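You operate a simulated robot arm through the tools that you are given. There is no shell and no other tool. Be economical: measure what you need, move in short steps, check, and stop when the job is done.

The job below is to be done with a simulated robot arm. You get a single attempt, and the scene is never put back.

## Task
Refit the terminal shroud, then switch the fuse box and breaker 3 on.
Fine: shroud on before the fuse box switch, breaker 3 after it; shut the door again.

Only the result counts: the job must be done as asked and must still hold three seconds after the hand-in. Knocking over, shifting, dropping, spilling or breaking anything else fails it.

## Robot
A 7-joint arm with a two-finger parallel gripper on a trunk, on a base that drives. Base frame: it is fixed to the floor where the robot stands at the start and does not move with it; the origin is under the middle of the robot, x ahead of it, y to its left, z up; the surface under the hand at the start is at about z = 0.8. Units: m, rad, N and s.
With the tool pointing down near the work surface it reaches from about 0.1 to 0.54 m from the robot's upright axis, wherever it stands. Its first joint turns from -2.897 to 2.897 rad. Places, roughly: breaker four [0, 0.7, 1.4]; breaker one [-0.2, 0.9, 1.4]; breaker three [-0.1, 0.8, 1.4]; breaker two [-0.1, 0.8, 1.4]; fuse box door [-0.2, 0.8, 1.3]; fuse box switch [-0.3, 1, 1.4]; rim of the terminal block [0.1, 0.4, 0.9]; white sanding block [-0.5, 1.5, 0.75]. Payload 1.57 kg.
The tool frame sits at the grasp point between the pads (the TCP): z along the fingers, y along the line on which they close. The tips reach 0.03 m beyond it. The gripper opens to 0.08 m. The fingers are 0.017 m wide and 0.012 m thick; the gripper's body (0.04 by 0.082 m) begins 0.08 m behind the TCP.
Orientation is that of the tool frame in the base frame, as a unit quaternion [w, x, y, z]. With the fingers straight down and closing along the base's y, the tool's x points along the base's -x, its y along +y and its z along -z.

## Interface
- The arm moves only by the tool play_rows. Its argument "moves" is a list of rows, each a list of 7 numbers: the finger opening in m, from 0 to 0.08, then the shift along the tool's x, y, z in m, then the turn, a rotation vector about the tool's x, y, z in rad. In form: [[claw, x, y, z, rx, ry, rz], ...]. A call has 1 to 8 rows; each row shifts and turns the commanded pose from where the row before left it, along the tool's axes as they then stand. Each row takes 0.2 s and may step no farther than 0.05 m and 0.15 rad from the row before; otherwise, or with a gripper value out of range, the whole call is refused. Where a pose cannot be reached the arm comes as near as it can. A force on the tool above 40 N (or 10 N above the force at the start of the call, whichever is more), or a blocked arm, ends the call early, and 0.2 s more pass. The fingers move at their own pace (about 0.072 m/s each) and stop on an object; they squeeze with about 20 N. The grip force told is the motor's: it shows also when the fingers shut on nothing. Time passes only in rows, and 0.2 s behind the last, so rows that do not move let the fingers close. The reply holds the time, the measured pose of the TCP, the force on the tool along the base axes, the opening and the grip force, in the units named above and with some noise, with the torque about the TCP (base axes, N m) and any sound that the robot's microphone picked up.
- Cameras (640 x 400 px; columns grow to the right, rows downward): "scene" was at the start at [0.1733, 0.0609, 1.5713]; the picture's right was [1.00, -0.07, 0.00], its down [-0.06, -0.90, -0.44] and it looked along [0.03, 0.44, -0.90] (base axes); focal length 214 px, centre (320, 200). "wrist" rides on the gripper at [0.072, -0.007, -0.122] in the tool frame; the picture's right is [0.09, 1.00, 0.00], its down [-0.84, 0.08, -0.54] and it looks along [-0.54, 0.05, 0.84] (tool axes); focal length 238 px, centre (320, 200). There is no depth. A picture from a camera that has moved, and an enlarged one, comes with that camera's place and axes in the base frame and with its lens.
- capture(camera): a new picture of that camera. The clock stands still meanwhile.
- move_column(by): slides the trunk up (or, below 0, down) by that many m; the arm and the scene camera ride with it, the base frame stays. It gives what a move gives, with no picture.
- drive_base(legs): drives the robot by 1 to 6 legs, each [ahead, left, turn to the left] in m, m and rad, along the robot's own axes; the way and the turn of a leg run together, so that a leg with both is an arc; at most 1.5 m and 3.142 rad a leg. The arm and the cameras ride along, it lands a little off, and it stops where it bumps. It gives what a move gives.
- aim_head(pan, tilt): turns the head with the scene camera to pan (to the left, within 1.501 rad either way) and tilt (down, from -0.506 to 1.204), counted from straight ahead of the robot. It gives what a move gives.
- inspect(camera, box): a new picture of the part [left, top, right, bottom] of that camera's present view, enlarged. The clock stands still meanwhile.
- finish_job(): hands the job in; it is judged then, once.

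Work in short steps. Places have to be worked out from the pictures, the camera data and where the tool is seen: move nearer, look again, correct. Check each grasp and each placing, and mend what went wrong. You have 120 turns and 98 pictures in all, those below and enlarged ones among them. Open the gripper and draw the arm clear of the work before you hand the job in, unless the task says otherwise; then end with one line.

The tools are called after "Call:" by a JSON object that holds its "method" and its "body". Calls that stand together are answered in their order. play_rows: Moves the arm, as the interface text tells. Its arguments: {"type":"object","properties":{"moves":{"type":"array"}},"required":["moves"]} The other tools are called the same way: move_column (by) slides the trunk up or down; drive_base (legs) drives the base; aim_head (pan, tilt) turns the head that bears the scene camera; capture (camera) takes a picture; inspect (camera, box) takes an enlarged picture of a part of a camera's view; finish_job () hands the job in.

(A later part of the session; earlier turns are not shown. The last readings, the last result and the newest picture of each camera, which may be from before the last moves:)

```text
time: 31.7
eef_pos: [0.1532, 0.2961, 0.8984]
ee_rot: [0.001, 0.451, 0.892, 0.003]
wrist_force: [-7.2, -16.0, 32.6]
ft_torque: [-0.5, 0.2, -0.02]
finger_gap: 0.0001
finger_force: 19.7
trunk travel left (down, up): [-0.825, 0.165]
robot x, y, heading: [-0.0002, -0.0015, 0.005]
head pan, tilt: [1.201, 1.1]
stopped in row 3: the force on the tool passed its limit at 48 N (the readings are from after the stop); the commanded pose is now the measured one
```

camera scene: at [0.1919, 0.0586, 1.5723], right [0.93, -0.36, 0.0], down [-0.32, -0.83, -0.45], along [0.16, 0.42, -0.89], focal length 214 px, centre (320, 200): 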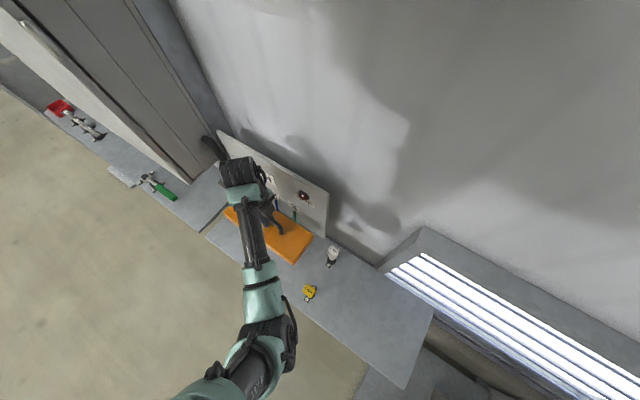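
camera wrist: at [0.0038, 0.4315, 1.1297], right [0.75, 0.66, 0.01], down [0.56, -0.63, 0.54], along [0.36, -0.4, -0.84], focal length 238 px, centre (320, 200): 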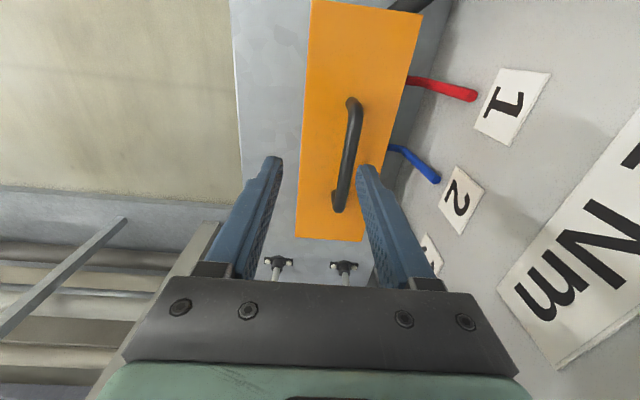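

Both ends stop at the same height: the shroud is level and seated. I raise the arm and drive back and along the wall to face the fuse box.

Call:
{"method": "play_rows", "body": {"moves": [[0.0, 0, 0, -0.04, 0, 0, 0], [0.0, 0, 0, -0.045, 0, 0, 0], [0.0, 0, 0, -0.045, 0, 0, 0], [0.0, 0, -0.03, -0.03, 0, 0, 0], [0.0, 0, -0.03, -0.03, 0, 0, 0]]}}

Call:
{"method": "drive_base", "body": {"legs": [[-0.25, -0.18, 0], [0, 0, 0.63], [0, 0.4, 0]]}}

Call:
{"method": "aim_head", "body": {"pan": 0.2, "tilt": 0.5}}

Call:
{"method": "capture", "body": {"camera": "scene"}}

```text
time: 32.9
eef_pos: [0.1517, 0.2982, 1.0266]
ee_rot: [-0.001, 0.452, 0.892, 0.004]
wrist_force: [-0.1, -0.9, -0.1]
ft_torque: [-0.01, 0.02, 0.0]
finger_gap: 0.0002
finger_force: 20.0
out of reach, approached as far as the arm can: row 4, 5
trunk travel left (down, up): [-0.825, 0.165]
robot x, y, heading: [-0.0003, 0.0002, 0.001]
head pan, tilt: [1.201, 1.1]
```

```text
time: 38.8
eef_pos: [-0.5331, 0.475, 1.0262]
ee_rot: [-0.001, 0.159, 0.987, 0.006]
wrist_force: [0.4, 0.0, 0.1]
ft_torque: [0.01, 0.04, 0.01]
finger_gap: 0.0002
finger_force: 19.4
trunk travel left (down, up): [-0.825, 0.165]
robot x, y, heading: [-0.4861, 0.1476, 0.618]
head pan, tilt: [1.201, 1.1]
```

```text
time: 40.1
eef_pos: [-0.5322, 0.474, 1.0266]
ee_rot: [-0.001, 0.157, 0.988, 0.005]
wrist_force: [-0.3, -0.4, -0.1]
ft_torque: [-0.01, -0.01, 0.02]
finger_gap: 0.0001
finger_force: 20.0
trunk travel left (down, up): [-0.825, 0.165]
robot x, y, heading: [-0.4818, 0.1457, 0.615]
head pan, tilt: [0.201, 0.499]
```

```text
60 pictures are left
camera scene: at [-0.2842, 0.3091, 1.62], right [0.73, -0.68, 0.0], down [-0.33, -0.35, -0.88], along [0.6, 0.64, -0.48], focal length 214 px, centre (320, 200)
```

scene: 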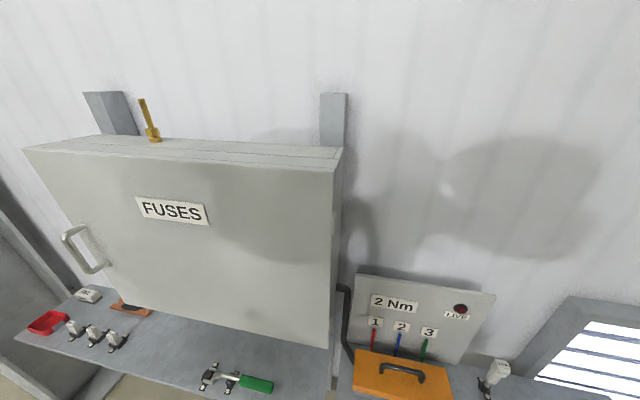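

The fuse box is closed with a pull handle at left (hinge right), and a brass lever sits on top. I zoom on these.

Call:
{"method": "inspect", "body": {"camera": "scene", "box": [20, 80, 180, 180]}}

Call:
{"method": "inspect", "body": {"camera": "scene", "box": [10, 200, 250, 400]}}

```text
4.00 times, centred on (100, 130) of scene
camera zoom: at [-0.2842, 0.3091, 1.62], right [0.73, -0.68, 0.0], down [-0.33, -0.35, -0.88], along [0.6, 0.64, -0.48], focal length 858 px, centre (1200, 480)
```

zoom: 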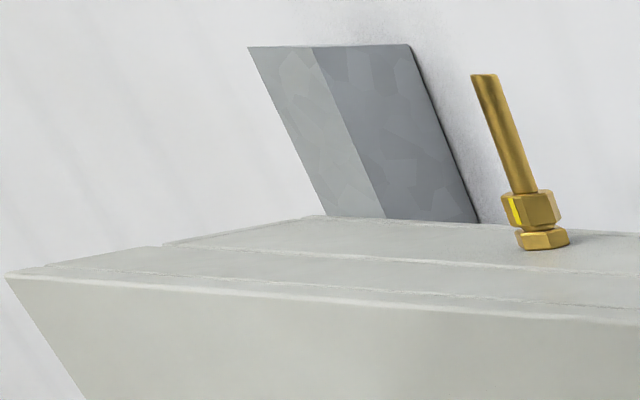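

```text
2.00 times, centred on (130, 300) of scene
camera zoom: at [-0.2842, 0.3091, 1.62], right [0.73, -0.68, 0.0], down [-0.33, -0.35, -0.88], along [0.6, 0.64, -0.48], focal length 429 px, centre (700, 0)
```

zoom: 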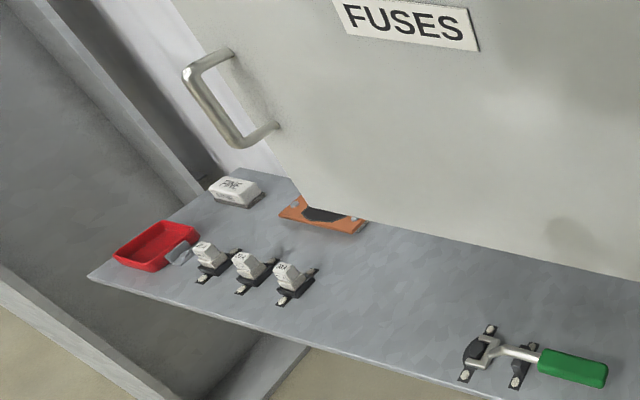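

The box's door plane is at about n·p=0.265 with n=(0.81,0.59), hinge at (-0.055, 0.525), and the handle bar is vertical near (-0.43, 0.99), z 1.19–1.32. I now roll the hand so I can then tilt it to point horizontally.

Call:
{"method": "play_rows", "body": {"moves": [[0.03, 0, 0, 0, 0, 0, 0.15], [0.03, 0, 0, 0, 0, 0, 0.15], [0.03, 0, 0, 0, 0, 0, 0.15], [0.03, 0, 0, 0, 0, 0, 0.15], [0.03, 0, 0, 0, 0, 0, 0.15], [0.03, 0, 0, 0, 0, 0, 0.15], [0.03, 0, 0, 0, 0, 0, 0.15], [0.03, 0, 0, 0, 0, 0, 0.15]]}}

Call:
{"method": "play_rows", "body": {"moves": [[0.03, 0.01, 0, 0, 0, 0.15, 0], [0.03, 0.01, 0, 0, 0, 0.15, 0], [0.03, 0.01, 0, 0, 0, 0.15, 0], [0.03, 0.01, 0, 0, 0, 0.15, 0], [0.03, 0.01, 0, 0, 0, 0.15, 0], [0.03, 0.01, 0, 0, 0, 0.15, 0], [0.03, 0.01, 0, 0, 0, 0.15, 0], [0.03, 0.01, 0, 0, 0, 0.15, 0]]}}

```text
time: 41.9
eef_pos: [-0.5312, 0.4724, 1.0218]
ee_rot: [-0.004, 0.689, 0.725, 0.002]
wrist_force: [-0.2, 0.0, -0.4]
ft_torque: [0.02, 0.0, 0.0]
finger_gap: 0.03
finger_force: 0.1
out of reach, approached as far as the arm can: row 6
trunk travel left (down, up): [-0.825, 0.165]
robot x, y, heading: [-0.4827, 0.1458, 0.621]
head pan, tilt: [0.201, 0.499]
```

```text
time: 43.7
eef_pos: [-0.5328, 0.5356, 1.0603]
ee_rot: [-0.412, 0.566, 0.597, 0.392]
wrist_force: [-0.5, -0.1, 0.0]
ft_torque: [0.01, -0.01, 0.01]
finger_gap: 0.0301
finger_force: 0.0
trunk travel left (down, up): [-0.825, 0.165]
robot x, y, heading: [-0.4855, 0.1464, 0.619]
head pan, tilt: [0.201, 0.499]
```

Tilt works; I finish tilting to horizontal and raise the hand to handle height.

Call:
{"method": "play_rows", "body": {"moves": [[0.03, 0.03, 0, 0, 0, 0.15, 0], [0.03, 0.03, 0, 0, 0, 0.15, 0], [0.03, 0.03, 0, 0, 0, 0.07, 0], [0.03, 0.03, 0, 0, 0, 0, 0], [0.03, 0.03, 0, 0, 0, 0, 0], [0.03, 0.03, 0, 0, 0, 0, 0]]}}

Call:
{"method": "capture", "body": {"camera": "scene"}}

Call:
{"method": "capture", "body": {"camera": "wrist"}}

```text
time: 45.1
eef_pos: [-0.5353, 0.553, 1.2386]
ee_rot: [0.516, -0.484, -0.512, -0.487]
wrist_force: [0.4, 0.4, 1.2]
ft_torque: [-0.01, -0.02, 0.0]
finger_gap: 0.0302
finger_force: 0.0
trunk travel left (down, up): [-0.825, 0.165]
robot x, y, heading: [-0.4829, 0.1425, 0.621]
head pan, tilt: [0.201, 0.499]
```

```text
57 pictures are left
camera scene: at [-0.2846, 0.3091, 1.6201], right [0.73, -0.68, 0.0], down [-0.33, -0.35, -0.88], along [0.6, 0.64, -0.48], focal length 214 px, centre (320, 200)
```

scene: 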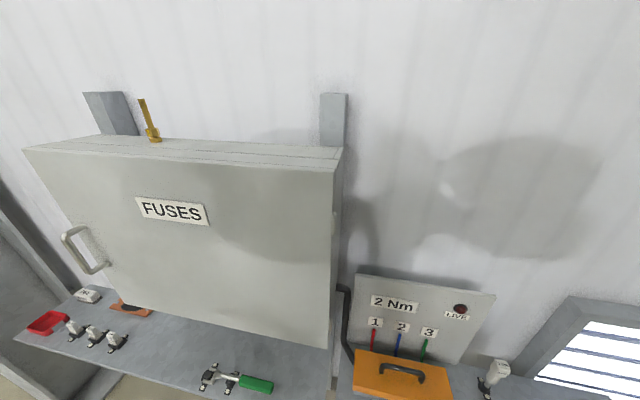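

```text
56 pictures are left
camera wrist: at [-0.5367, 0.4317, 1.3093], right [0.99, 0.05, 0.09], down [0.11, -0.53, -0.84], along [0.0, 0.85, -0.53], focal length 238 px, centre (320, 200)
```

wrist: 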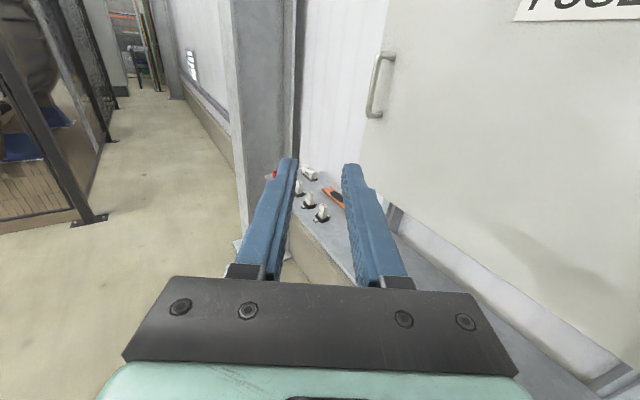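

The hand is horizontal pointing along +y. I drive left along the wall and turn right so the hand faces the door handle squarely with ~5 cm standoff.

Call:
{"method": "drive_base", "body": {"legs": [[0.02, 0.607, 0], [0, 0, -0.92]]}}

Call:
{"method": "aim_head", "body": {"pan": 0.95, "tilt": 0.6}}

Call:
{"method": "capture", "body": {"camera": "wrist"}}

Call:
{"method": "capture", "body": {"camera": "scene"}}

```text
time: 50.9
eef_pos: [-0.527, 0.9394, 1.2381]
ee_rot: [-0.247, 0.661, 0.244, 0.665]
wrist_force: [0.6, -0.8, -0.1]
ft_torque: [-0.04, -0.04, 0.02]
finger_gap: 0.0297
finger_force: 0.1
trunk travel left (down, up): [-0.825, 0.165]
robot x, y, heading: [-0.8196, 0.6517, -0.293]
head pan, tilt: [0.201, 0.499]
```

```text
time: 52.0
eef_pos: [-0.5264, 0.9394, 1.2367]
ee_rot: [-0.246, 0.661, 0.244, 0.665]
wrist_force: [0.5, -0.4, -0.2]
ft_torque: [0.0, 0.01, -0.01]
finger_gap: 0.0299
finger_force: 0.2
trunk travel left (down, up): [-0.825, 0.165]
robot x, y, heading: [-0.8206, 0.6492, -0.291]
head pan, tilt: [0.949, 0.6]
```

```text
55 pictures are left
camera wrist: at [-0.6252, 0.8645, 1.309], right [0.65, -0.76, 0.09], down [-0.36, -0.41, -0.84], along [0.67, 0.51, -0.53], focal length 238 px, centre (320, 200)
```

wrist: 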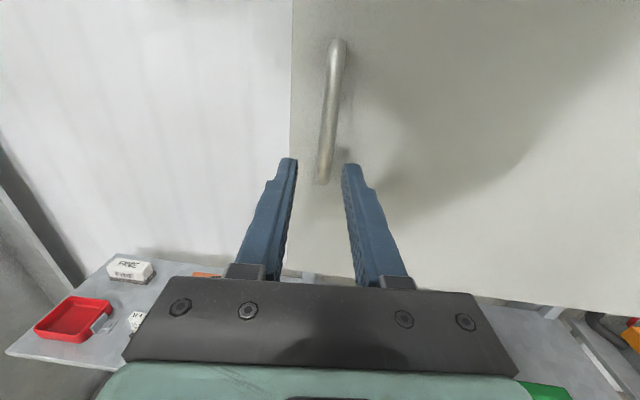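

```text
54 pictures are left
camera scene: at [-0.588, 0.6521, 1.611], right [0.61, -0.79, 0.0], down [-0.45, -0.34, -0.83], along [0.66, 0.5, -0.56], focal length 214 px, centre (320, 200)
```

scene: 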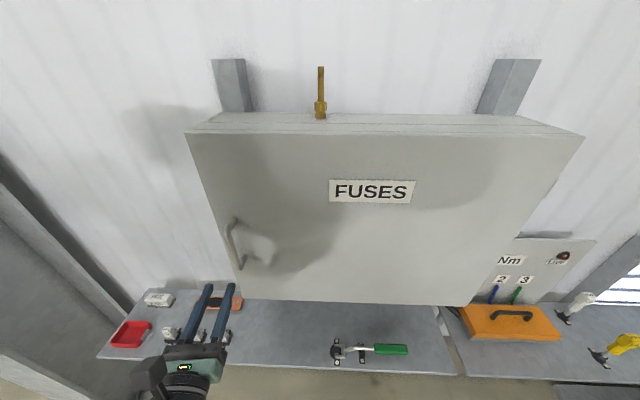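

The bar is at (-0.448, 0.998), z 1.19–1.315, 0.098 m ahead of the TCP and 6 mm to its right. I open, advance 0.088 m and close on it.

Call:
{"method": "play_rows", "body": {"moves": [[0.06, 0.006, 0.0065, 0, 0, 0, 0], [0.06, 0.008, 0, 0.03, 0, 0, 0], [0.06, 0, 0, 0.03, 0, 0, 0], [0.06, 0, 0, 0.028, 0, 0, 0], [0.0, 0, 0, 0, 0, 0, 0], [0.0, 0, 0, 0, 0, 0, 0], [0.0, 0, 0, 0, 0, 0, 0], [0.0, 0, 0, 0, 0, 0, 0]]}}

Call:
{"method": "capture", "body": {"camera": "wrist"}}

```text
time: 53.8
eef_pos: [-0.4556, 0.991, 1.2526]
ee_rot: [-0.246, 0.661, 0.244, 0.665]
wrist_force: [3.8, -2.4, -0.3]
ft_torque: [-0.13, 0.11, -0.05]
finger_gap: 0.0148
finger_force: 30.6
trunk travel left (down, up): [-0.825, 0.165]
robot x, y, heading: [-0.8179, 0.6486, -0.297]
head pan, tilt: [0.949, 0.6]
```

```text
53 pictures are left
camera wrist: at [-0.5544, 0.9165, 1.3234], right [0.65, -0.76, 0.09], down [-0.36, -0.41, -0.84], along [0.67, 0.51, -0.53], focal length 238 px, centre (320, 200)
```

wrist: 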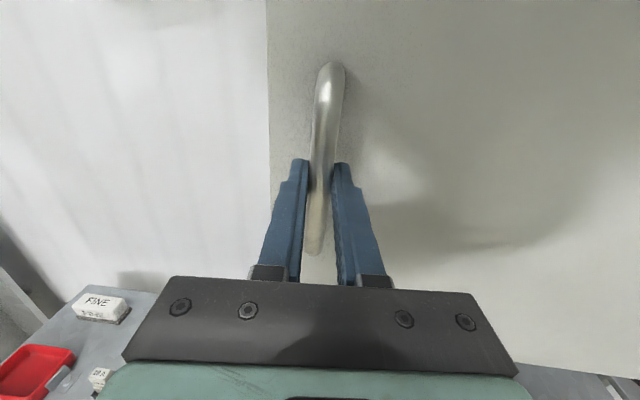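

Gripped at 14.8 mm. Rather than pulling by arm, I orbit the base rigidly about the hinge; first a small test arc of 0.15 rad.

Call:
{"method": "drive_base", "body": {"legs": [[0.0158, -0.115, 0.15]]}}

Call:
{"method": "capture", "body": {"camera": "wrist"}}

```text
time: 55.0
eef_pos: [-0.5202, 0.927, 1.2522]
ee_rot: [-0.296, 0.641, 0.293, 0.645]
wrist_force: [2.6, -1.1, -3.2]
ft_torque: [0.31, -0.44, 0.0]
finger_gap: 0.0148
finger_force: 30.8
trunk travel left (down, up): [-0.825, 0.165]
robot x, y, heading: [-0.8296, 0.5334, -0.148]
head pan, tilt: [0.949, 0.6]
```

```text
52 pictures are left
camera wrist: at [-0.6063, 0.8389, 1.3234], right [0.75, -0.65, 0.09], down [-0.29, -0.45, -0.84], along [0.59, 0.61, -0.53], focal length 238 px, centre (320, 200)
```

wrist: 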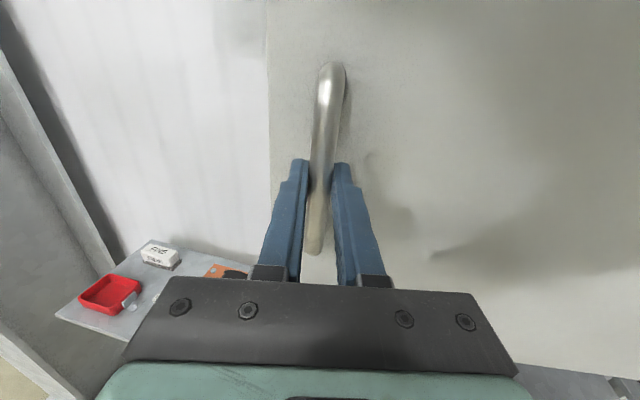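

Excellent: the door swings with little force and the radius is kept. I continue the orbit by 0.6 rad.

Call:
{"method": "drive_base", "body": {"legs": [[0.0158, -0.1152, 0.15], [0.0158, -0.1152, 0.15], [0.0158, -0.1152, 0.15], [0.0158, -0.1152, 0.15]]}}

Call:
{"method": "capture", "body": {"camera": "scene"}}

```text
time: 58.7
eef_pos: [-0.6652, 0.5956, 1.2526]
ee_rot: [-0.473, 0.526, 0.469, 0.529]
wrist_force: [3.2, -0.5, -3.7]
ft_torque: [0.55, -0.18, -0.09]
finger_gap: 0.0148
finger_force: 31.3
trunk travel left (down, up): [-0.825, 0.165]
robot x, y, heading: [-0.6961, 0.0972, 0.459]
head pan, tilt: [0.949, 0.6]
```

```text
51 pictures are left
camera scene: at [-0.5304, 0.2581, 1.6108], right [0.99, -0.16, 0.0], down [-0.09, -0.56, -0.82], along [0.14, 0.81, -0.57], focal length 214 px, centre (320, 200)
```

scene: 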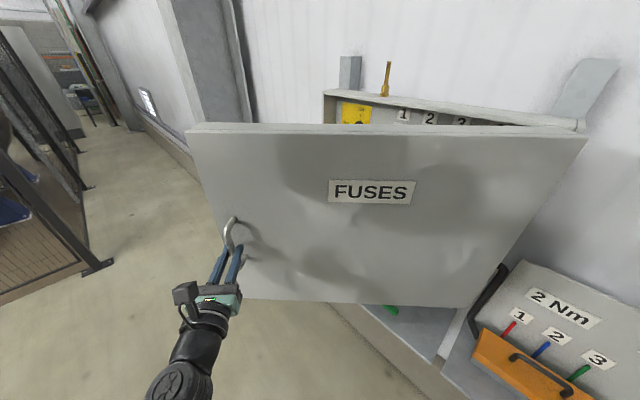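

Door is open ~44°. I continue the orbit by 0.9 rad.

Call:
{"method": "drive_base", "body": {"legs": [[0.0149, -0.1147, 0.15], [0.0149, -0.1147, 0.15], [0.0149, -0.1147, 0.15], [0.0149, -0.1147, 0.15], [0.0149, -0.1147, 0.15], [0.0149, -0.1147, 0.15]]}}

Call:
{"method": "capture", "body": {"camera": "scene"}}

```text
time: 63.2
eef_pos: [-0.575, 0.1931, 1.2427]
ee_rot: [-0.618, 0.333, 0.628, 0.336]
wrist_force: [-3.3, -1.9, -6.7]
ft_torque: [0.1, 0.67, 0.12]
finger_gap: 0.0148
finger_force: 31.3
trunk travel left (down, up): [-0.825, 0.165]
robot x, y, heading: [-0.2517, -0.2236, 1.18]
head pan, tilt: [0.949, 0.6]
stopped in leg 5: the force on the tool passed its limit at 42 N (the readings are from after the stop); the commanded pose is now the measured one
```

```text
50 pictures are left
camera scene: at [-0.2675, 0.0299, 1.6079], right [0.85, 0.52, 0.01], down [0.32, -0.49, -0.81], along [-0.42, 0.69, -0.59], focal length 214 px, centre (320, 200)
```

scene: 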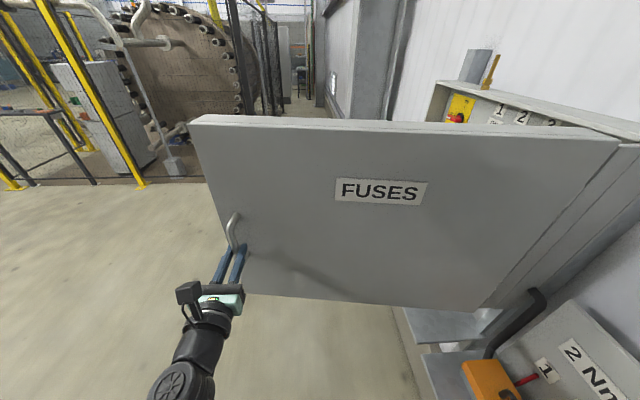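

The door hit its stop at ~83° open. I release the handle and back the hand off.

Call:
{"method": "play_rows", "body": {"moves": [[0.06, 0, 0, 0, 0, 0, 0], [0.06, 0, 0, 0, 0, 0, 0], [0.06, 0, 0, -0.03, 0, 0, 0], [0.06, 0, 0, -0.04, 0, 0, 0], [0.02, 0, 0, -0.04, 0, 0, 0], [0.0, 0, 0, -0.02, 0, 0, 0]]}}

Call:
{"method": "capture", "body": {"camera": "scene"}}

```text
time: 64.8
eef_pos: [-0.5008, 0.0867, 1.2434]
ee_rot: [-0.616, 0.335, 0.627, 0.34]
wrist_force: [-0.1, 0.3, -0.2]
ft_torque: [-0.03, -0.03, 0.04]
finger_gap: 0.0
finger_force: 20.1
trunk travel left (down, up): [-0.825, 0.165]
robot x, y, heading: [-0.2555, -0.2214, 1.171]
head pan, tilt: [0.949, 0.6]
stopped in row 6: the arm was blocked; the commanded pose is now the measured one
```

```text
49 pictures are left
camera scene: at [-0.2666, 0.0304, 1.6074], right [0.85, 0.52, 0.01], down [0.32, -0.49, -0.81], along [-0.42, 0.69, -0.59], focal length 214 px, centre (320, 200)
```

scene: 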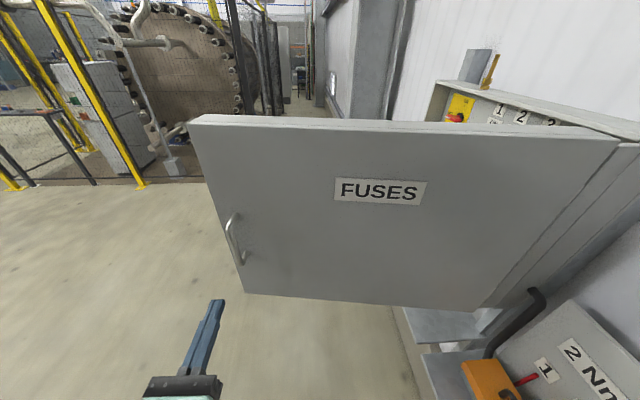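

Clear, and the door stays. I drive around the door's free edge to the front of the open box.

Call:
{"method": "drive_base", "body": {"legs": [[-0.567, 0.34, 0], [0.516, 0.856, 0], [0, 0, -1.545]]}}

Call:
{"method": "aim_head", "body": {"pan": 0.95, "tilt": 0.3}}

Call:
{"method": "capture", "body": {"camera": "scene"}}

```text
time: 65.8
eef_pos: [-0.5122, 0.0809, 1.2429]
ee_rot: [-0.62, 0.337, 0.625, 0.333]
wrist_force: [-0.4, -0.3, -0.5]
ft_torque: [-0.02, -0.02, -0.01]
finger_gap: 0.0005
finger_force: 19.5
trunk travel left (down, up): [-0.825, 0.165]
robot x, y, heading: [-0.2755, -0.2343, 1.183]
head pan, tilt: [0.949, 0.6]
stopped in leg 1: the robot was blocked; the commanded pose is now the measured one
```

```text
time: 66.6
eef_pos: [-0.511, 0.0813, 1.2422]
ee_rot: [-0.62, 0.338, 0.624, 0.334]
wrist_force: [0.1, -0.9, -0.1]
ft_torque: [-0.01, -0.06, 0.0]
finger_gap: 0.0002
finger_force: 20.2
trunk travel left (down, up): [-0.825, 0.165]
robot x, y, heading: [-0.2759, -0.2385, 1.176]
head pan, tilt: [0.949, 0.3]
```

```text
48 pictures are left
camera scene: at [-0.2742, 0.0335, 1.6318], right [0.85, 0.53, 0.0], down [0.17, -0.28, -0.95], along [-0.5, 0.8, -0.32], focal length 214 px, centre (320, 200)
```

scene: 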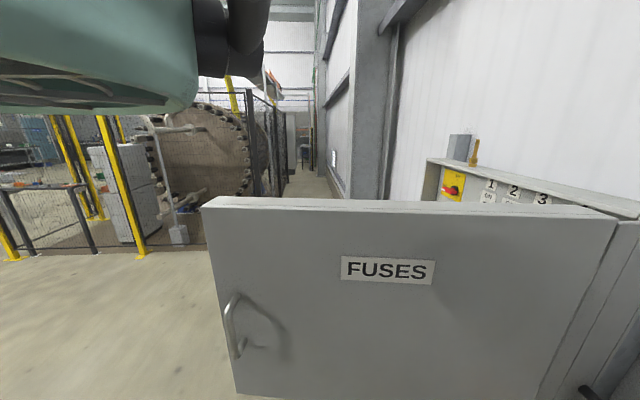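

The base was blocked after ~2 cm. I look around toward that side to see what is there.

Call:
{"method": "aim_head", "body": {"pan": 1.5, "tilt": 0.9}}

Call:
{"method": "capture", "body": {"camera": "scene"}}

Call:
{"method": "aim_head", "body": {"pan": -1.3, "tilt": 0.8}}

Call:
{"method": "capture", "body": {"camera": "scene"}}

```text
time: 67.6
eef_pos: [-0.5107, 0.0795, 1.2438]
ee_rot: [-0.62, 0.337, 0.625, 0.332]
wrist_force: [0.6, -1.0, 0.4]
ft_torque: [0.02, 0.03, 0.01]
finger_gap: 0.0001
finger_force: 20.1
trunk travel left (down, up): [-0.825, 0.165]
robot x, y, heading: [-0.2775, -0.2317, 1.182]
head pan, tilt: [1.499, 0.901]
```

```text
47 pictures are left
camera scene: at [-0.2918, -0.0133, 1.5807], right [0.45, 0.89, -0.02], down [0.71, -0.37, -0.61], along [-0.55, 0.26, -0.8], focal length 214 px, centre (320, 200)
```

scene: 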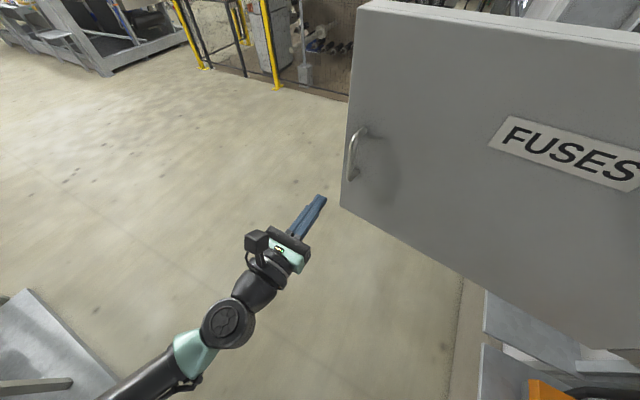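

```text
time: 70.1
eef_pos: [-0.5104, 0.0803, 1.2431]
ee_rot: [-0.62, 0.337, 0.625, 0.333]
wrist_force: [0.3, 0.1, 0.4]
ft_torque: [0.01, 0.03, 0.0]
finger_gap: 0.0
finger_force: 19.8
trunk travel left (down, up): [-0.825, 0.165]
robot x, y, heading: [-0.2732, -0.2342, 1.18]
head pan, tilt: [-1.3, 0.799]
```

```text
46 pictures are left
camera scene: at [-0.1444, -0.0566, 1.5915], right [-0.12, -0.99, 0.02], down [-0.7, 0.07, -0.71], along [0.7, -0.1, -0.71], focal length 214 px, centre (320, 200)
```

scene: 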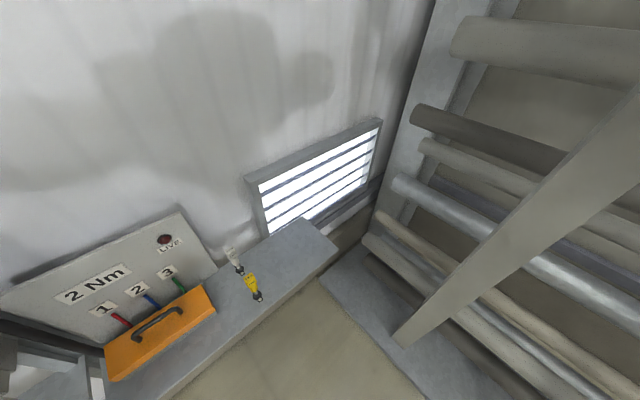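

The pipe rack's floor slab is close behind the base. I sidestep 6 cm away from it first, then back out.

Call:
{"method": "drive_base", "body": {"legs": [[0.031, 0.051, 0], [-0.596, 0.367, 0]]}}

```text
time: 74.5
eef_pos: [-1.0986, -0.3105, 1.2532]
ee_rot: [0.629, -0.329, -0.619, -0.336]
wrist_force: [-0.5, 0.1, 0.2]
ft_torque: [0.02, 0.0, -0.02]
finger_gap: 0.0001
finger_force: 19.9
trunk travel left (down, up): [-0.825, 0.165]
robot x, y, heading: [-0.8733, -0.6012, 1.184]
head pan, tilt: [-1.3, 0.799]
```

Out. Now along the wall and turn to face the box.

Call:
{"method": "drive_base", "body": {"legs": [[0.501, 0.808, 0], [0, 0, -1.556]]}}

Call:
{"method": "aim_head", "body": {"pan": 1.0, "tilt": 0.2}}

Call:
{"method": "capture", "body": {"camera": "scene"}}

```text
time: 83.1
eef_pos: [-1.1362, 0.4035, 1.2537]
ee_rot: [-0.227, 0.664, 0.224, 0.677]
wrist_force: [-0.4, 0.2, -1.2]
ft_torque: [0.02, 0.0, 0.0]
finger_gap: 0.0
finger_force: 19.8
trunk travel left (down, up): [-0.825, 0.165]
robot x, y, heading: [-1.4128, 0.1583, -0.33]
head pan, tilt: [-1.3, 0.799]
```

```text
time: 85.2
eef_pos: [-1.1368, 0.4038, 1.2539]
ee_rot: [-0.226, 0.665, 0.223, 0.676]
wrist_force: [-0.3, 0.1, 0.1]
ft_torque: [0.01, -0.03, -0.03]
finger_gap: 0.0002
finger_force: 20.2
trunk travel left (down, up): [-0.825, 0.165]
robot x, y, heading: [-1.4141, 0.1581, -0.332]
head pan, tilt: [1.0, 0.201]
```

```text
45 pictures are left
camera scene: at [-1.1807, 0.1624, 1.6477], right [0.62, -0.78, 0.0], down [-0.16, -0.12, -0.98], along [0.77, 0.61, -0.2], focal length 214 px, centre (320, 200)
```

scene: 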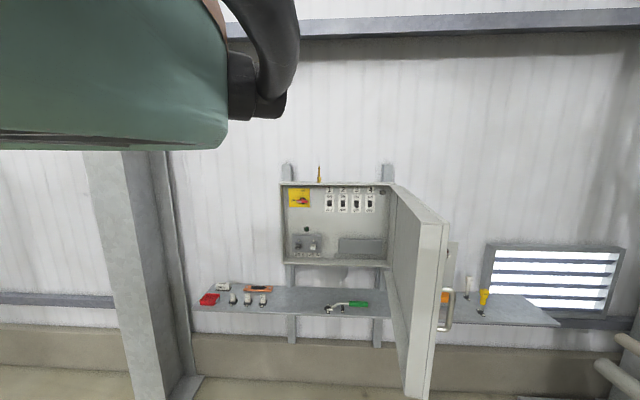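

The open box is in full view. I zoom in on its interior.

Call:
{"method": "inspect", "body": {"camera": "scene", "box": [270, 175, 400, 275]}}

Call:
{"method": "inspect", "body": {"camera": "scene", "box": [280, 180, 340, 220]}}

```text
4.00 times, centred on (335, 225) of scene
camera zoom: at [-1.1807, 0.1624, 1.6477], right [0.62, -0.78, 0.0], down [-0.16, -0.12, -0.98], along [0.77, 0.61, -0.2], focal length 858 px, centre (260, 100)
```

zoom: 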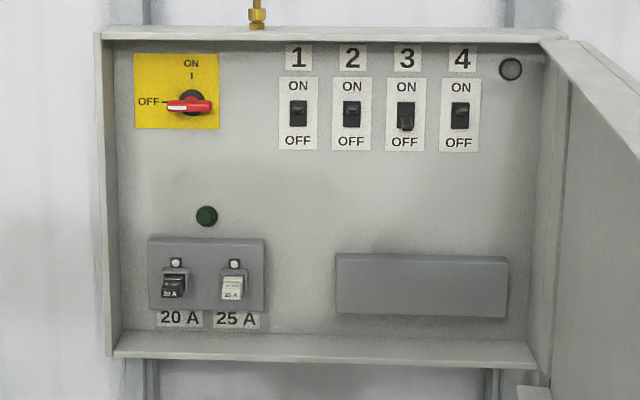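

```text
10.00 times, centred on (310, 200) of scene
camera zoom: at [-1.1807, 0.1624, 1.6477], right [0.62, -0.78, 0.0], down [-0.16, -0.12, -0.98], along [0.77, 0.61, -0.2], focal length 2145 px, centre (420, 200)
```

zoom: 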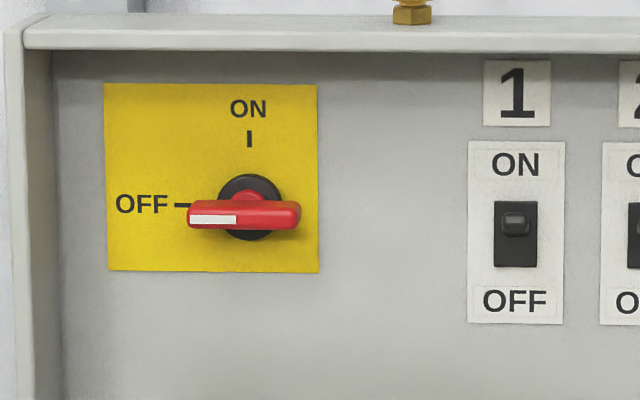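

The main rotary switch is OFF (mark left, needs 90° clockwise), breakers 1, 2 and 4 are ON and 3 is OFF. I raise the trunk and drive up to the box with the hand facing the rotary switch.

Call:
{"method": "move_column", "body": {"by": 0.14}}

Call:
{"method": "drive_base", "body": {"legs": [[0.45, 0.614, 0]]}}

Call:
{"method": "capture", "body": {"camera": "wrist"}}

Call:
{"method": "capture", "body": {"camera": "scene"}}

```text
time: 86.9
eef_pos: [-1.1367, 0.4028, 1.3929]
ee_rot: [-0.226, 0.665, 0.223, 0.676]
wrist_force: [-0.5, -0.5, 0.5]
ft_torque: [-0.04, 0.0, -0.02]
finger_gap: 0.0001
finger_force: 20.0
trunk travel left (down, up): [-0.965, 0.025]
robot x, y, heading: [-1.4154, 0.1573, -0.328]
head pan, tilt: [1.0, 0.201]
```

```text
time: 91.0
eef_pos: [-0.5118, 0.8372, 1.3925]
ee_rot: [-0.225, 0.665, 0.222, 0.677]
wrist_force: [-0.6, 0.7, 0.8]
ft_torque: [0.0, 0.0, -0.03]
finger_gap: 0.0002
finger_force: 20.3
trunk travel left (down, up): [-0.965, 0.025]
robot x, y, heading: [-0.7908, 0.5959, -0.336]
head pan, tilt: [1.0, 0.201]
```

```text
42 pictures are left
camera wrist: at [-0.6153, 0.769, 1.4635], right [0.59, -0.8, 0.09], down [-0.38, -0.38, -0.85], along [0.71, 0.47, -0.53], focal length 238 px, centre (320, 200)
```

wrist: 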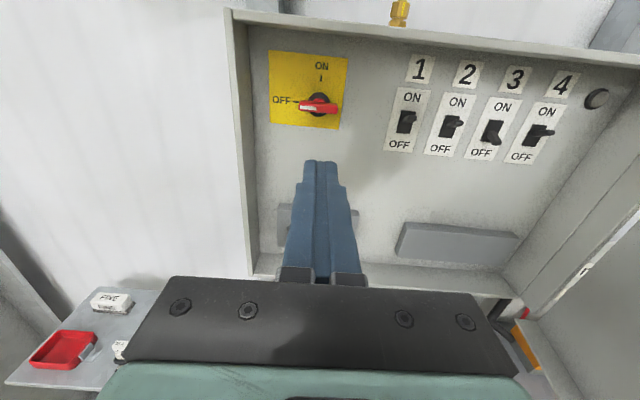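

```text
41 pictures are left
camera scene: at [-0.5566, 0.5956, 1.7878], right [0.62, -0.79, 0.0], down [-0.16, -0.12, -0.98], along [0.77, 0.61, -0.2], focal length 214 px, centre (320, 200)
```

scene: 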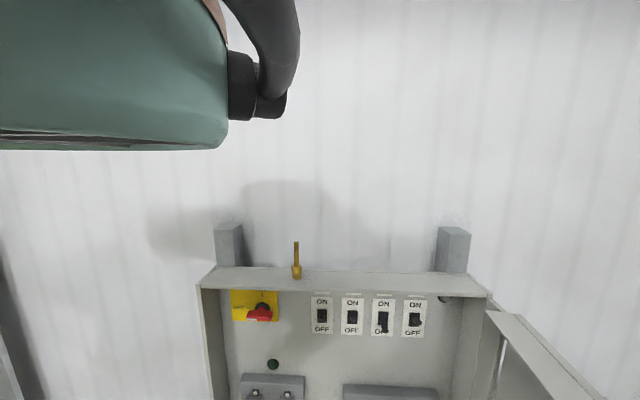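

I zoom on the switch and breaker in both cameras to triangulate them.

Call:
{"method": "inspect", "body": {"camera": "scene", "box": [225, 280, 305, 330]}}

Call:
{"method": "inspect", "body": {"camera": "wrist", "box": [260, 45, 360, 135]}}

Call:
{"method": "inspect", "body": {"camera": "wrist", "box": [380, 50, 580, 170]}}

```text
8.00 times, centred on (265, 305) of scene
camera zoom: at [-0.5566, 0.5956, 1.7878], right [0.62, -0.79, 0.0], down [-0.16, -0.12, -0.98], along [0.77, 0.61, -0.2], focal length 1716 px, centre (760, -640)
```

zoom: 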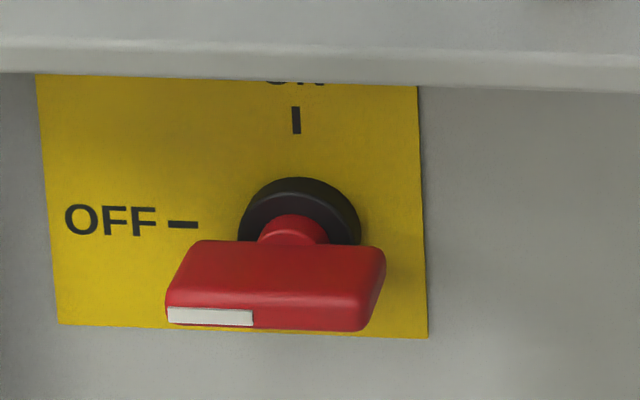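

```text
4.44 times, centred on (310, 90) of wrist
camera zoom: at [-0.6153, 0.769, 1.4635], right [0.59, -0.8, 0.09], down [-0.38, -0.38, -0.85], along [0.71, 0.47, -0.53], focal length 1059 px, centre (364, 689)
```

zoom: 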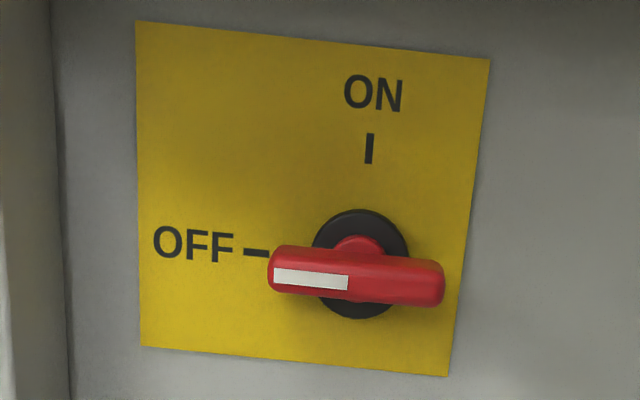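

```text
3.20 times, centred on (480, 110) of wrist
camera zoom: at [-0.6153, 0.769, 1.4635], right [0.59, -0.8, 0.09], down [-0.38, -0.38, -0.85], along [0.71, 0.47, -0.53], focal length 763 px, centre (-192, 488)
```

zoom: 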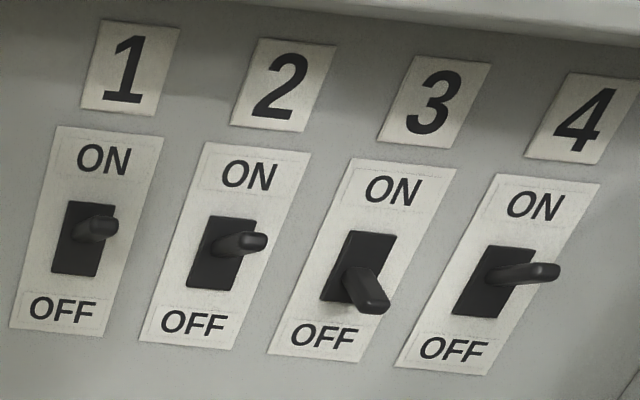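

Handle front is near (-0.279, 1.013, 1.385), n≈0.367, and stands out ~3 cm like a paddle. I roll the hand 90° counter-clockwise so the fingers straddle it vertically.

Call:
{"method": "play_rows", "body": {"moves": [[0.05, 0, 0, 0, 0, 0, -0.145], [0.05, 0, 0, 0, 0, 0, -0.145], [0.05, 0, 0, 0, 0, 0, -0.145], [0.05, 0, 0, 0, 0, 0, -0.145], [0.05, 0, 0, 0, 0, 0, -0.145], [0.05, 0, 0, 0, 0, 0, -0.145], [0.05, 0, 0, 0, 0, 0, -0.145], [0.05, 0, 0, 0, 0, 0, -0.145]]}}

Call:
{"method": "play_rows", "body": {"moves": [[0.05, 0, 0, 0, 0, 0, -0.14], [0.05, 0, 0, 0, 0, 0, -0.14], [0.05, 0, 0, 0, 0, 0, -0.13]]}}

Call:
{"method": "capture", "body": {"camera": "wrist"}}

```text
time: 92.8
eef_pos: [-0.5108, 0.8382, 1.3924]
ee_rot: [0.185, 0.433, 0.551, 0.689]
wrist_force: [0.2, -0.3, -0.3]
ft_torque: [-0.01, 0.01, -0.02]
finger_gap: 0.0499
finger_force: 0.0
trunk travel left (down, up): [-0.965, 0.025]
robot x, y, heading: [-0.789, 0.5934, -0.332]
head pan, tilt: [1.0, 0.201]
```

```text
time: 93.6
eef_pos: [-0.5121, 0.8373, 1.3932]
ee_rot: [0.321, 0.312, 0.627, 0.637]
wrist_force: [0.0, 0.2, 0.1]
ft_torque: [0.02, 0.03, 0.02]
finger_gap: 0.05
finger_force: 0.1
trunk travel left (down, up): [-0.965, 0.025]
robot x, y, heading: [-0.7898, 0.5917, -0.332]
head pan, tilt: [1.0, 0.201]
```

```text
37 pictures are left
camera wrist: at [-0.6533, 0.8218, 1.3844], right [-0.07, 0.07, 1.0], down [0.07, -1.0, 0.07], along [1.0, 0.07, 0.07], focal length 238 px, centre (320, 200)
```

wrist: 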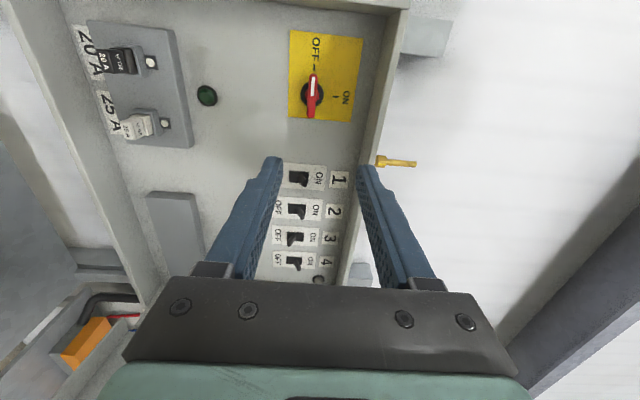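

Orientation good (fingers close vertically). I drive 0.15 m closer and look again for a better fix.

Call:
{"method": "drive_base", "body": {"legs": [[0.0803, 0.127, 0]]}}

Call:
{"method": "capture", "body": {"camera": "wrist"}}

Call:
{"method": "aim_head", "body": {"pan": 1.0, "tilt": 0.75}}

Call:
{"method": "capture", "body": {"camera": "scene"}}

```text
time: 95.0
eef_pos: [-0.3959, 0.9297, 1.3945]
ee_rot: [0.321, 0.313, 0.626, 0.638]
wrist_force: [-0.2, -0.1, -0.2]
ft_torque: [0.01, -0.01, -0.03]
finger_gap: 0.0501
finger_force: 0.1
trunk travel left (down, up): [-0.965, 0.025]
robot x, y, heading: [-0.6734, 0.688, -0.335]
head pan, tilt: [1.0, 0.201]
```

```text
36 pictures are left
camera wrist: at [-0.5378, 0.9148, 1.3851], right [-0.07, 0.06, 1.0], down [0.06, -1.0, 0.07], along [1.0, 0.07, 0.07], focal length 238 px, centre (320, 200)
```

wrist: 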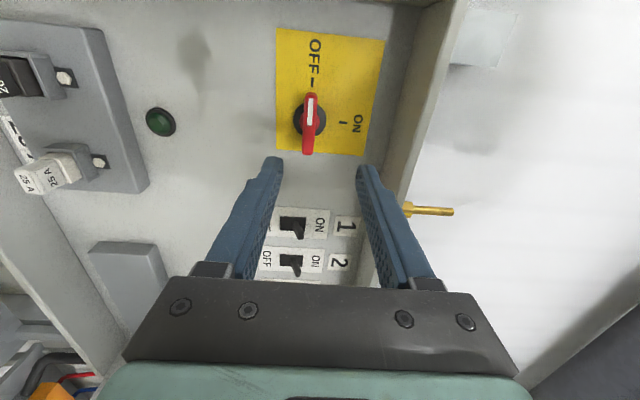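

```text
time: 95.9
eef_pos: [-0.3952, 0.9299, 1.394]
ee_rot: [0.32, 0.314, 0.626, 0.638]
wrist_force: [0.5, -1.0, 0.2]
ft_torque: [0.02, -0.02, 0.0]
finger_gap: 0.0503
finger_force: 0.0
trunk travel left (down, up): [-0.965, 0.025]
robot x, y, heading: [-0.6702, 0.6888, -0.332]
head pan, tilt: [1.0, 0.75]
```

```text
35 pictures are left
camera scene: at [-0.4483, 0.683, 1.7383], right [0.62, -0.79, 0.0], down [-0.54, -0.42, -0.73], along [0.58, 0.45, -0.68], focal length 214 px, centre (320, 200)
```

scene: 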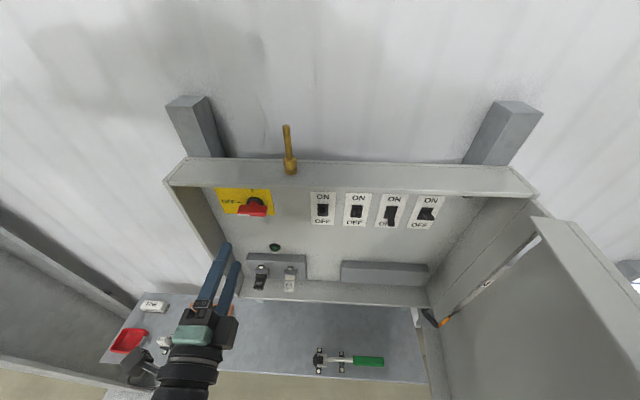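

Bar centre computes to s≈0.989, z≈1.384; the TCP is ~12 mm high. I correct and advance 0.09 m with fingers open, then check.

Call:
{"method": "play_rows", "body": {"moves": [[0.06, 0.003, -0.0125, 0, 0, 0, 0], [0.06, 0, 0, 0.03, 0, 0, 0], [0.06, 0, 0, 0.03, 0, 0, 0], [0.06, 0, 0, 0.03, 0, 0, 0]]}}

Call:
{"method": "capture", "body": {"camera": "wrist"}}

Call:
{"method": "inspect", "body": {"camera": "scene", "box": [200, 170, 320, 280]}}

```text
time: 96.9
eef_pos: [-0.3248, 0.9878, 1.3822]
ee_rot: [0.32, 0.313, 0.628, 0.637]
wrist_force: [0.3, 0.1, 0.3]
ft_torque: [0.02, -0.02, -0.01]
finger_gap: 0.06
finger_force: 0.0
trunk travel left (down, up): [-0.965, 0.025]
robot x, y, heading: [-0.6735, 0.6864, -0.334]
head pan, tilt: [1.0, 0.75]
```

```text
34 pictures are left
camera wrist: at [-0.4662, 0.9732, 1.3734], right [-0.07, 0.07, 1.0], down [0.07, -1.0, 0.07], along [1.0, 0.07, 0.06], focal length 238 px, centre (320, 200)
```

wrist: 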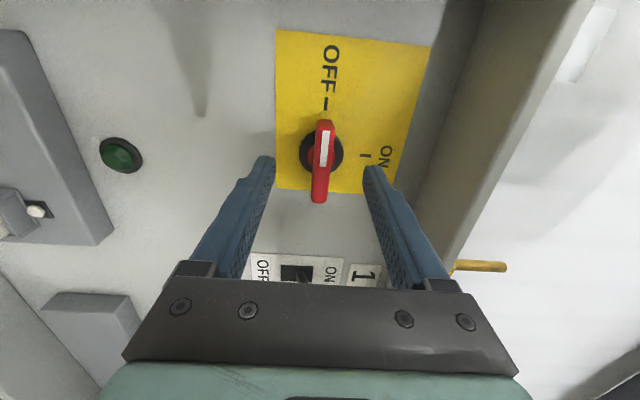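

```text
3.64 times, centred on (260, 225) of scene
camera zoom: at [-0.4471, 0.6839, 1.738], right [0.62, -0.79, 0.0], down [-0.54, -0.42, -0.73], along [0.57, 0.45, -0.68], focal length 780 px, centre (538, 109)
```

zoom: 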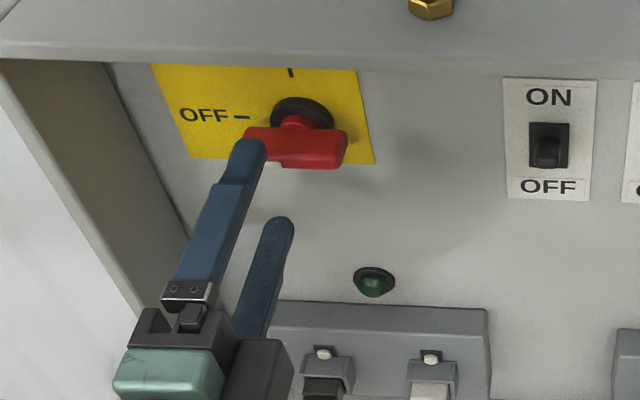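

The bar sits between the fingers in the wrist view. I zoom the scene view once more to pin its depth and sideways offset.

Call:
{"method": "inspect", "body": {"camera": "scene", "box": [225, 180, 285, 220]}}

Call:
{"method": "inspect", "body": {"camera": "wrist", "box": [260, 100, 400, 220]}}

```text
10.00 times, centred on (255, 200) of scene
camera zoom: at [-0.4471, 0.6839, 1.738], right [0.62, -0.79, 0.0], down [-0.54, -0.42, -0.73], along [0.57, 0.45, -0.68], focal length 2145 px, centre (970, 200)
```

zoom: 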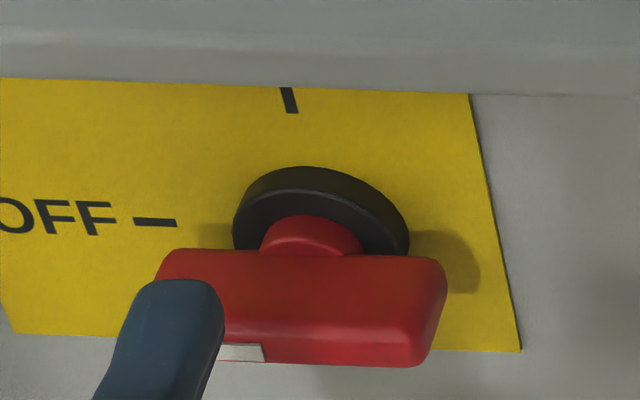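

```text
3.33 times, centred on (330, 160) of wrist
camera zoom: at [-0.4662, 0.9732, 1.3734], right [-0.07, 0.07, 1.0], down [0.07, -1.0, 0.07], along [1.0, 0.07, 0.06], focal length 794 px, centre (287, 333)
```

zoom: 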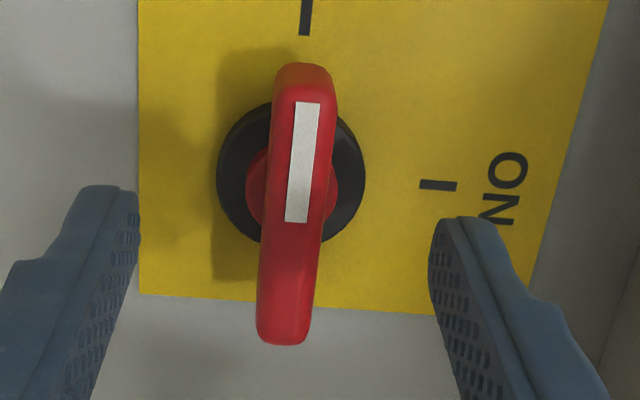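

Bar front: n≈0.371, s≈0.984, z≈1.384. I shift 6 mm right, advance 45 mm and close on the bar.

Call:
{"method": "play_rows", "body": {"moves": [[0.06, -0.006, 0.001, 0, 0, 0, 0], [0.06, 0, 0, 0.02, 0, 0, 0], [0.06, 0, 0, 0.015, 0, 0, 0], [0.06, 0, 0, 0.01, 0, 0, 0]]}}

Call:
{"method": "capture", "body": {"camera": "wrist"}}

Call:
{"method": "inspect", "body": {"camera": "scene", "box": [220, 180, 280, 220]}}

```text
time: 97.9
eef_pos: [-0.2842, 1.0098, 1.3831]
ee_rot: [0.321, 0.314, 0.627, 0.637]
wrist_force: [0.2, -0.5, 0.2]
ft_torque: [0.01, 0.03, 0.03]
finger_gap: 0.0599
finger_force: 0.0
trunk travel left (down, up): [-0.965, 0.025]
robot x, y, heading: [-0.6698, 0.6878, -0.331]
head pan, tilt: [1.0, 0.75]
```

```text
30 pictures are left
camera wrist: at [-0.4258, 0.9944, 1.3754], right [-0.07, 0.07, 1.0], down [0.06, -1.0, 0.07], along [1.0, 0.07, 0.07], focal length 238 px, centre (320, 200)
```

wrist: 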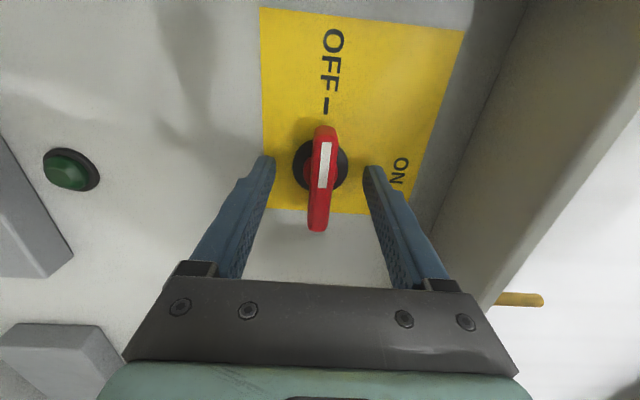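

```text
10.00 times, centred on (250, 200) of scene
camera zoom: at [-0.4476, 0.6834, 1.7381], right [0.62, -0.79, 0.0], down [-0.54, -0.42, -0.73], along [0.57, 0.45, -0.68], focal length 2145 px, centre (1020, 200)
```

zoom: 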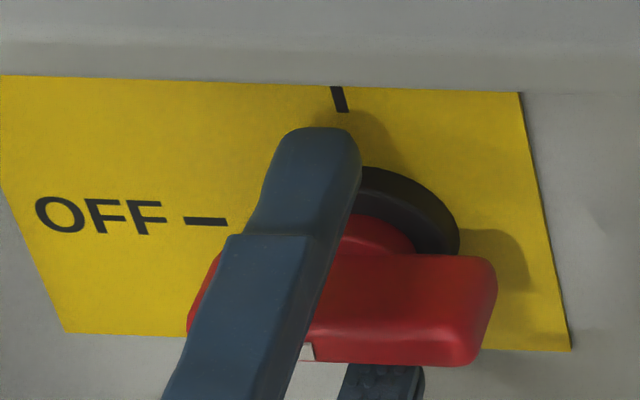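

The bar front is ~15 mm beyond the TCP and centred. I advance 7 mm and close.

Call:
{"method": "play_rows", "body": {"moves": [[0.06, 0, 0, 0.007, 0, 0, 0], [0.0, 0, 0, 0, 0, 0, 0], [0.0, 0, 0, 0, 0, 0, 0], [0.0, 0, 0, 0, 0, 0, 0], [0.0, 0, 0, 0, 0, 0, 0]]}}

Call:
{"method": "capture", "body": {"camera": "wrist"}}

```text
time: 99.1
eef_pos: [-0.2784, 1.0154, 1.3844]
ee_rot: [0.321, 0.314, 0.627, 0.637]
wrist_force: [2.1, 1.0, 6.0]
ft_torque: [-0.37, 0.72, 0.06]
finger_gap: 0.0148
finger_force: 30.7
trunk travel left (down, up): [-0.965, 0.025]
robot x, y, heading: [-0.6715, 0.6891, -0.334]
head pan, tilt: [1.0, 0.75]
```

```text
28 pictures are left
camera wrist: at [-0.4209, 0.9984, 1.3762], right [-0.07, 0.06, 1.0], down [0.06, -1.0, 0.07], along [1.0, 0.07, 0.07], focal length 238 px, centre (320, 200)
```

wrist: 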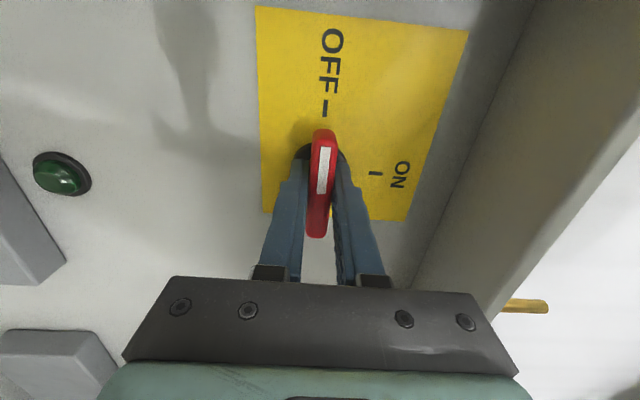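

Gripped (14.8 mm). I turn clockwise in small steps and watch the torque.

Call:
{"method": "play_rows", "body": {"moves": [[0.0, 0, 0, 0, 0, 0, 0.1], [0.0, 0, 0, 0, 0, 0, 0.12], [0.0, 0, 0, 0, 0, 0, 0.12]]}}

```text
time: 99.9
eef_pos: [-0.2788, 1.0144, 1.3851]
ee_rot: [0.207, 0.416, 0.564, 0.683]
wrist_force: [4.2, 4.2, 10.3]
ft_torque: [-0.61, 0.75, -0.58]
finger_gap: 0.0141
finger_force: 30.9
trunk travel left (down, up): [-0.965, 0.025]
robot x, y, heading: [-0.6696, 0.689, -0.33]
head pan, tilt: [1.0, 0.75]
```

It turns. A small upward load suggests the pivot is ~2 mm higher; I correct and continue.

Call:
{"method": "play_rows", "body": {"moves": [[0.0, 0.0007, 0.0018, 0, 0, 0, 0.12], [0.0, 0, 0, 0, 0, 0, 0.13], [0.0, 0, 0, 0, 0, 0, 0.13], [0.0, 0, 0, 0, 0, 0, 0.13], [0.0, 0, 0, 0, 0, 0, 0.13]]}}

```text
time: 101.1
eef_pos: [-0.279, 1.012, 1.3863]
ee_rot: [-0.018, 0.573, 0.405, 0.712]
wrist_force: [-1.2, -1.7, -5.7]
ft_torque: [0.41, -0.67, -0.51]
finger_gap: 0.0145
finger_force: 29.8
trunk travel left (down, up): [-0.965, 0.025]
robot x, y, heading: [-0.6676, 0.6883, -0.333]
head pan, tilt: [1.0, 0.75]
```

About 56° turned. I finish the quarter turn.

Call:
{"method": "play_rows", "body": {"moves": [[0.0, 0, 0, 0, 0, 0, 0.14], [0.0, 0, 0, 0, 0, 0, 0.14], [0.0, 0, 0, 0, 0, 0, 0.14], [0.0, 0, 0, 0, 0, 0, 0.14], [0.0, 0, 0, 0, 0, 0, 0.06]]}}

Call:
{"method": "capture", "body": {"camera": "wrist"}}

```text
time: 102.3
eef_pos: [-0.2783, 1.0121, 1.3854]
ee_rot: [-0.233, 0.669, 0.212, 0.673]
wrist_force: [-0.2, -0.7, -5.1]
ft_torque: [-0.73, -0.05, -0.85]
finger_gap: 0.0148
finger_force: 30.1
trunk travel left (down, up): [-0.965, 0.025]
robot x, y, heading: [-0.6734, 0.69, -0.334]
head pan, tilt: [1.0, 0.75]
```

```text
27 pictures are left
camera wrist: at [-0.3815, 0.9434, 1.4563], right [0.59, -0.8, 0.06], down [-0.39, -0.36, -0.85], along [0.7, 0.48, -0.53], focal length 238 px, centre (320, 200)
```

wrist: 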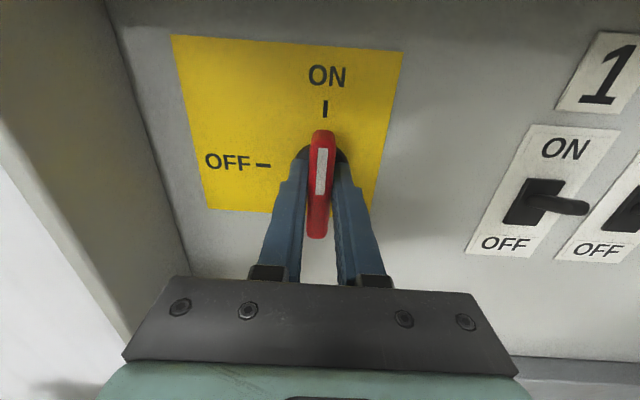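

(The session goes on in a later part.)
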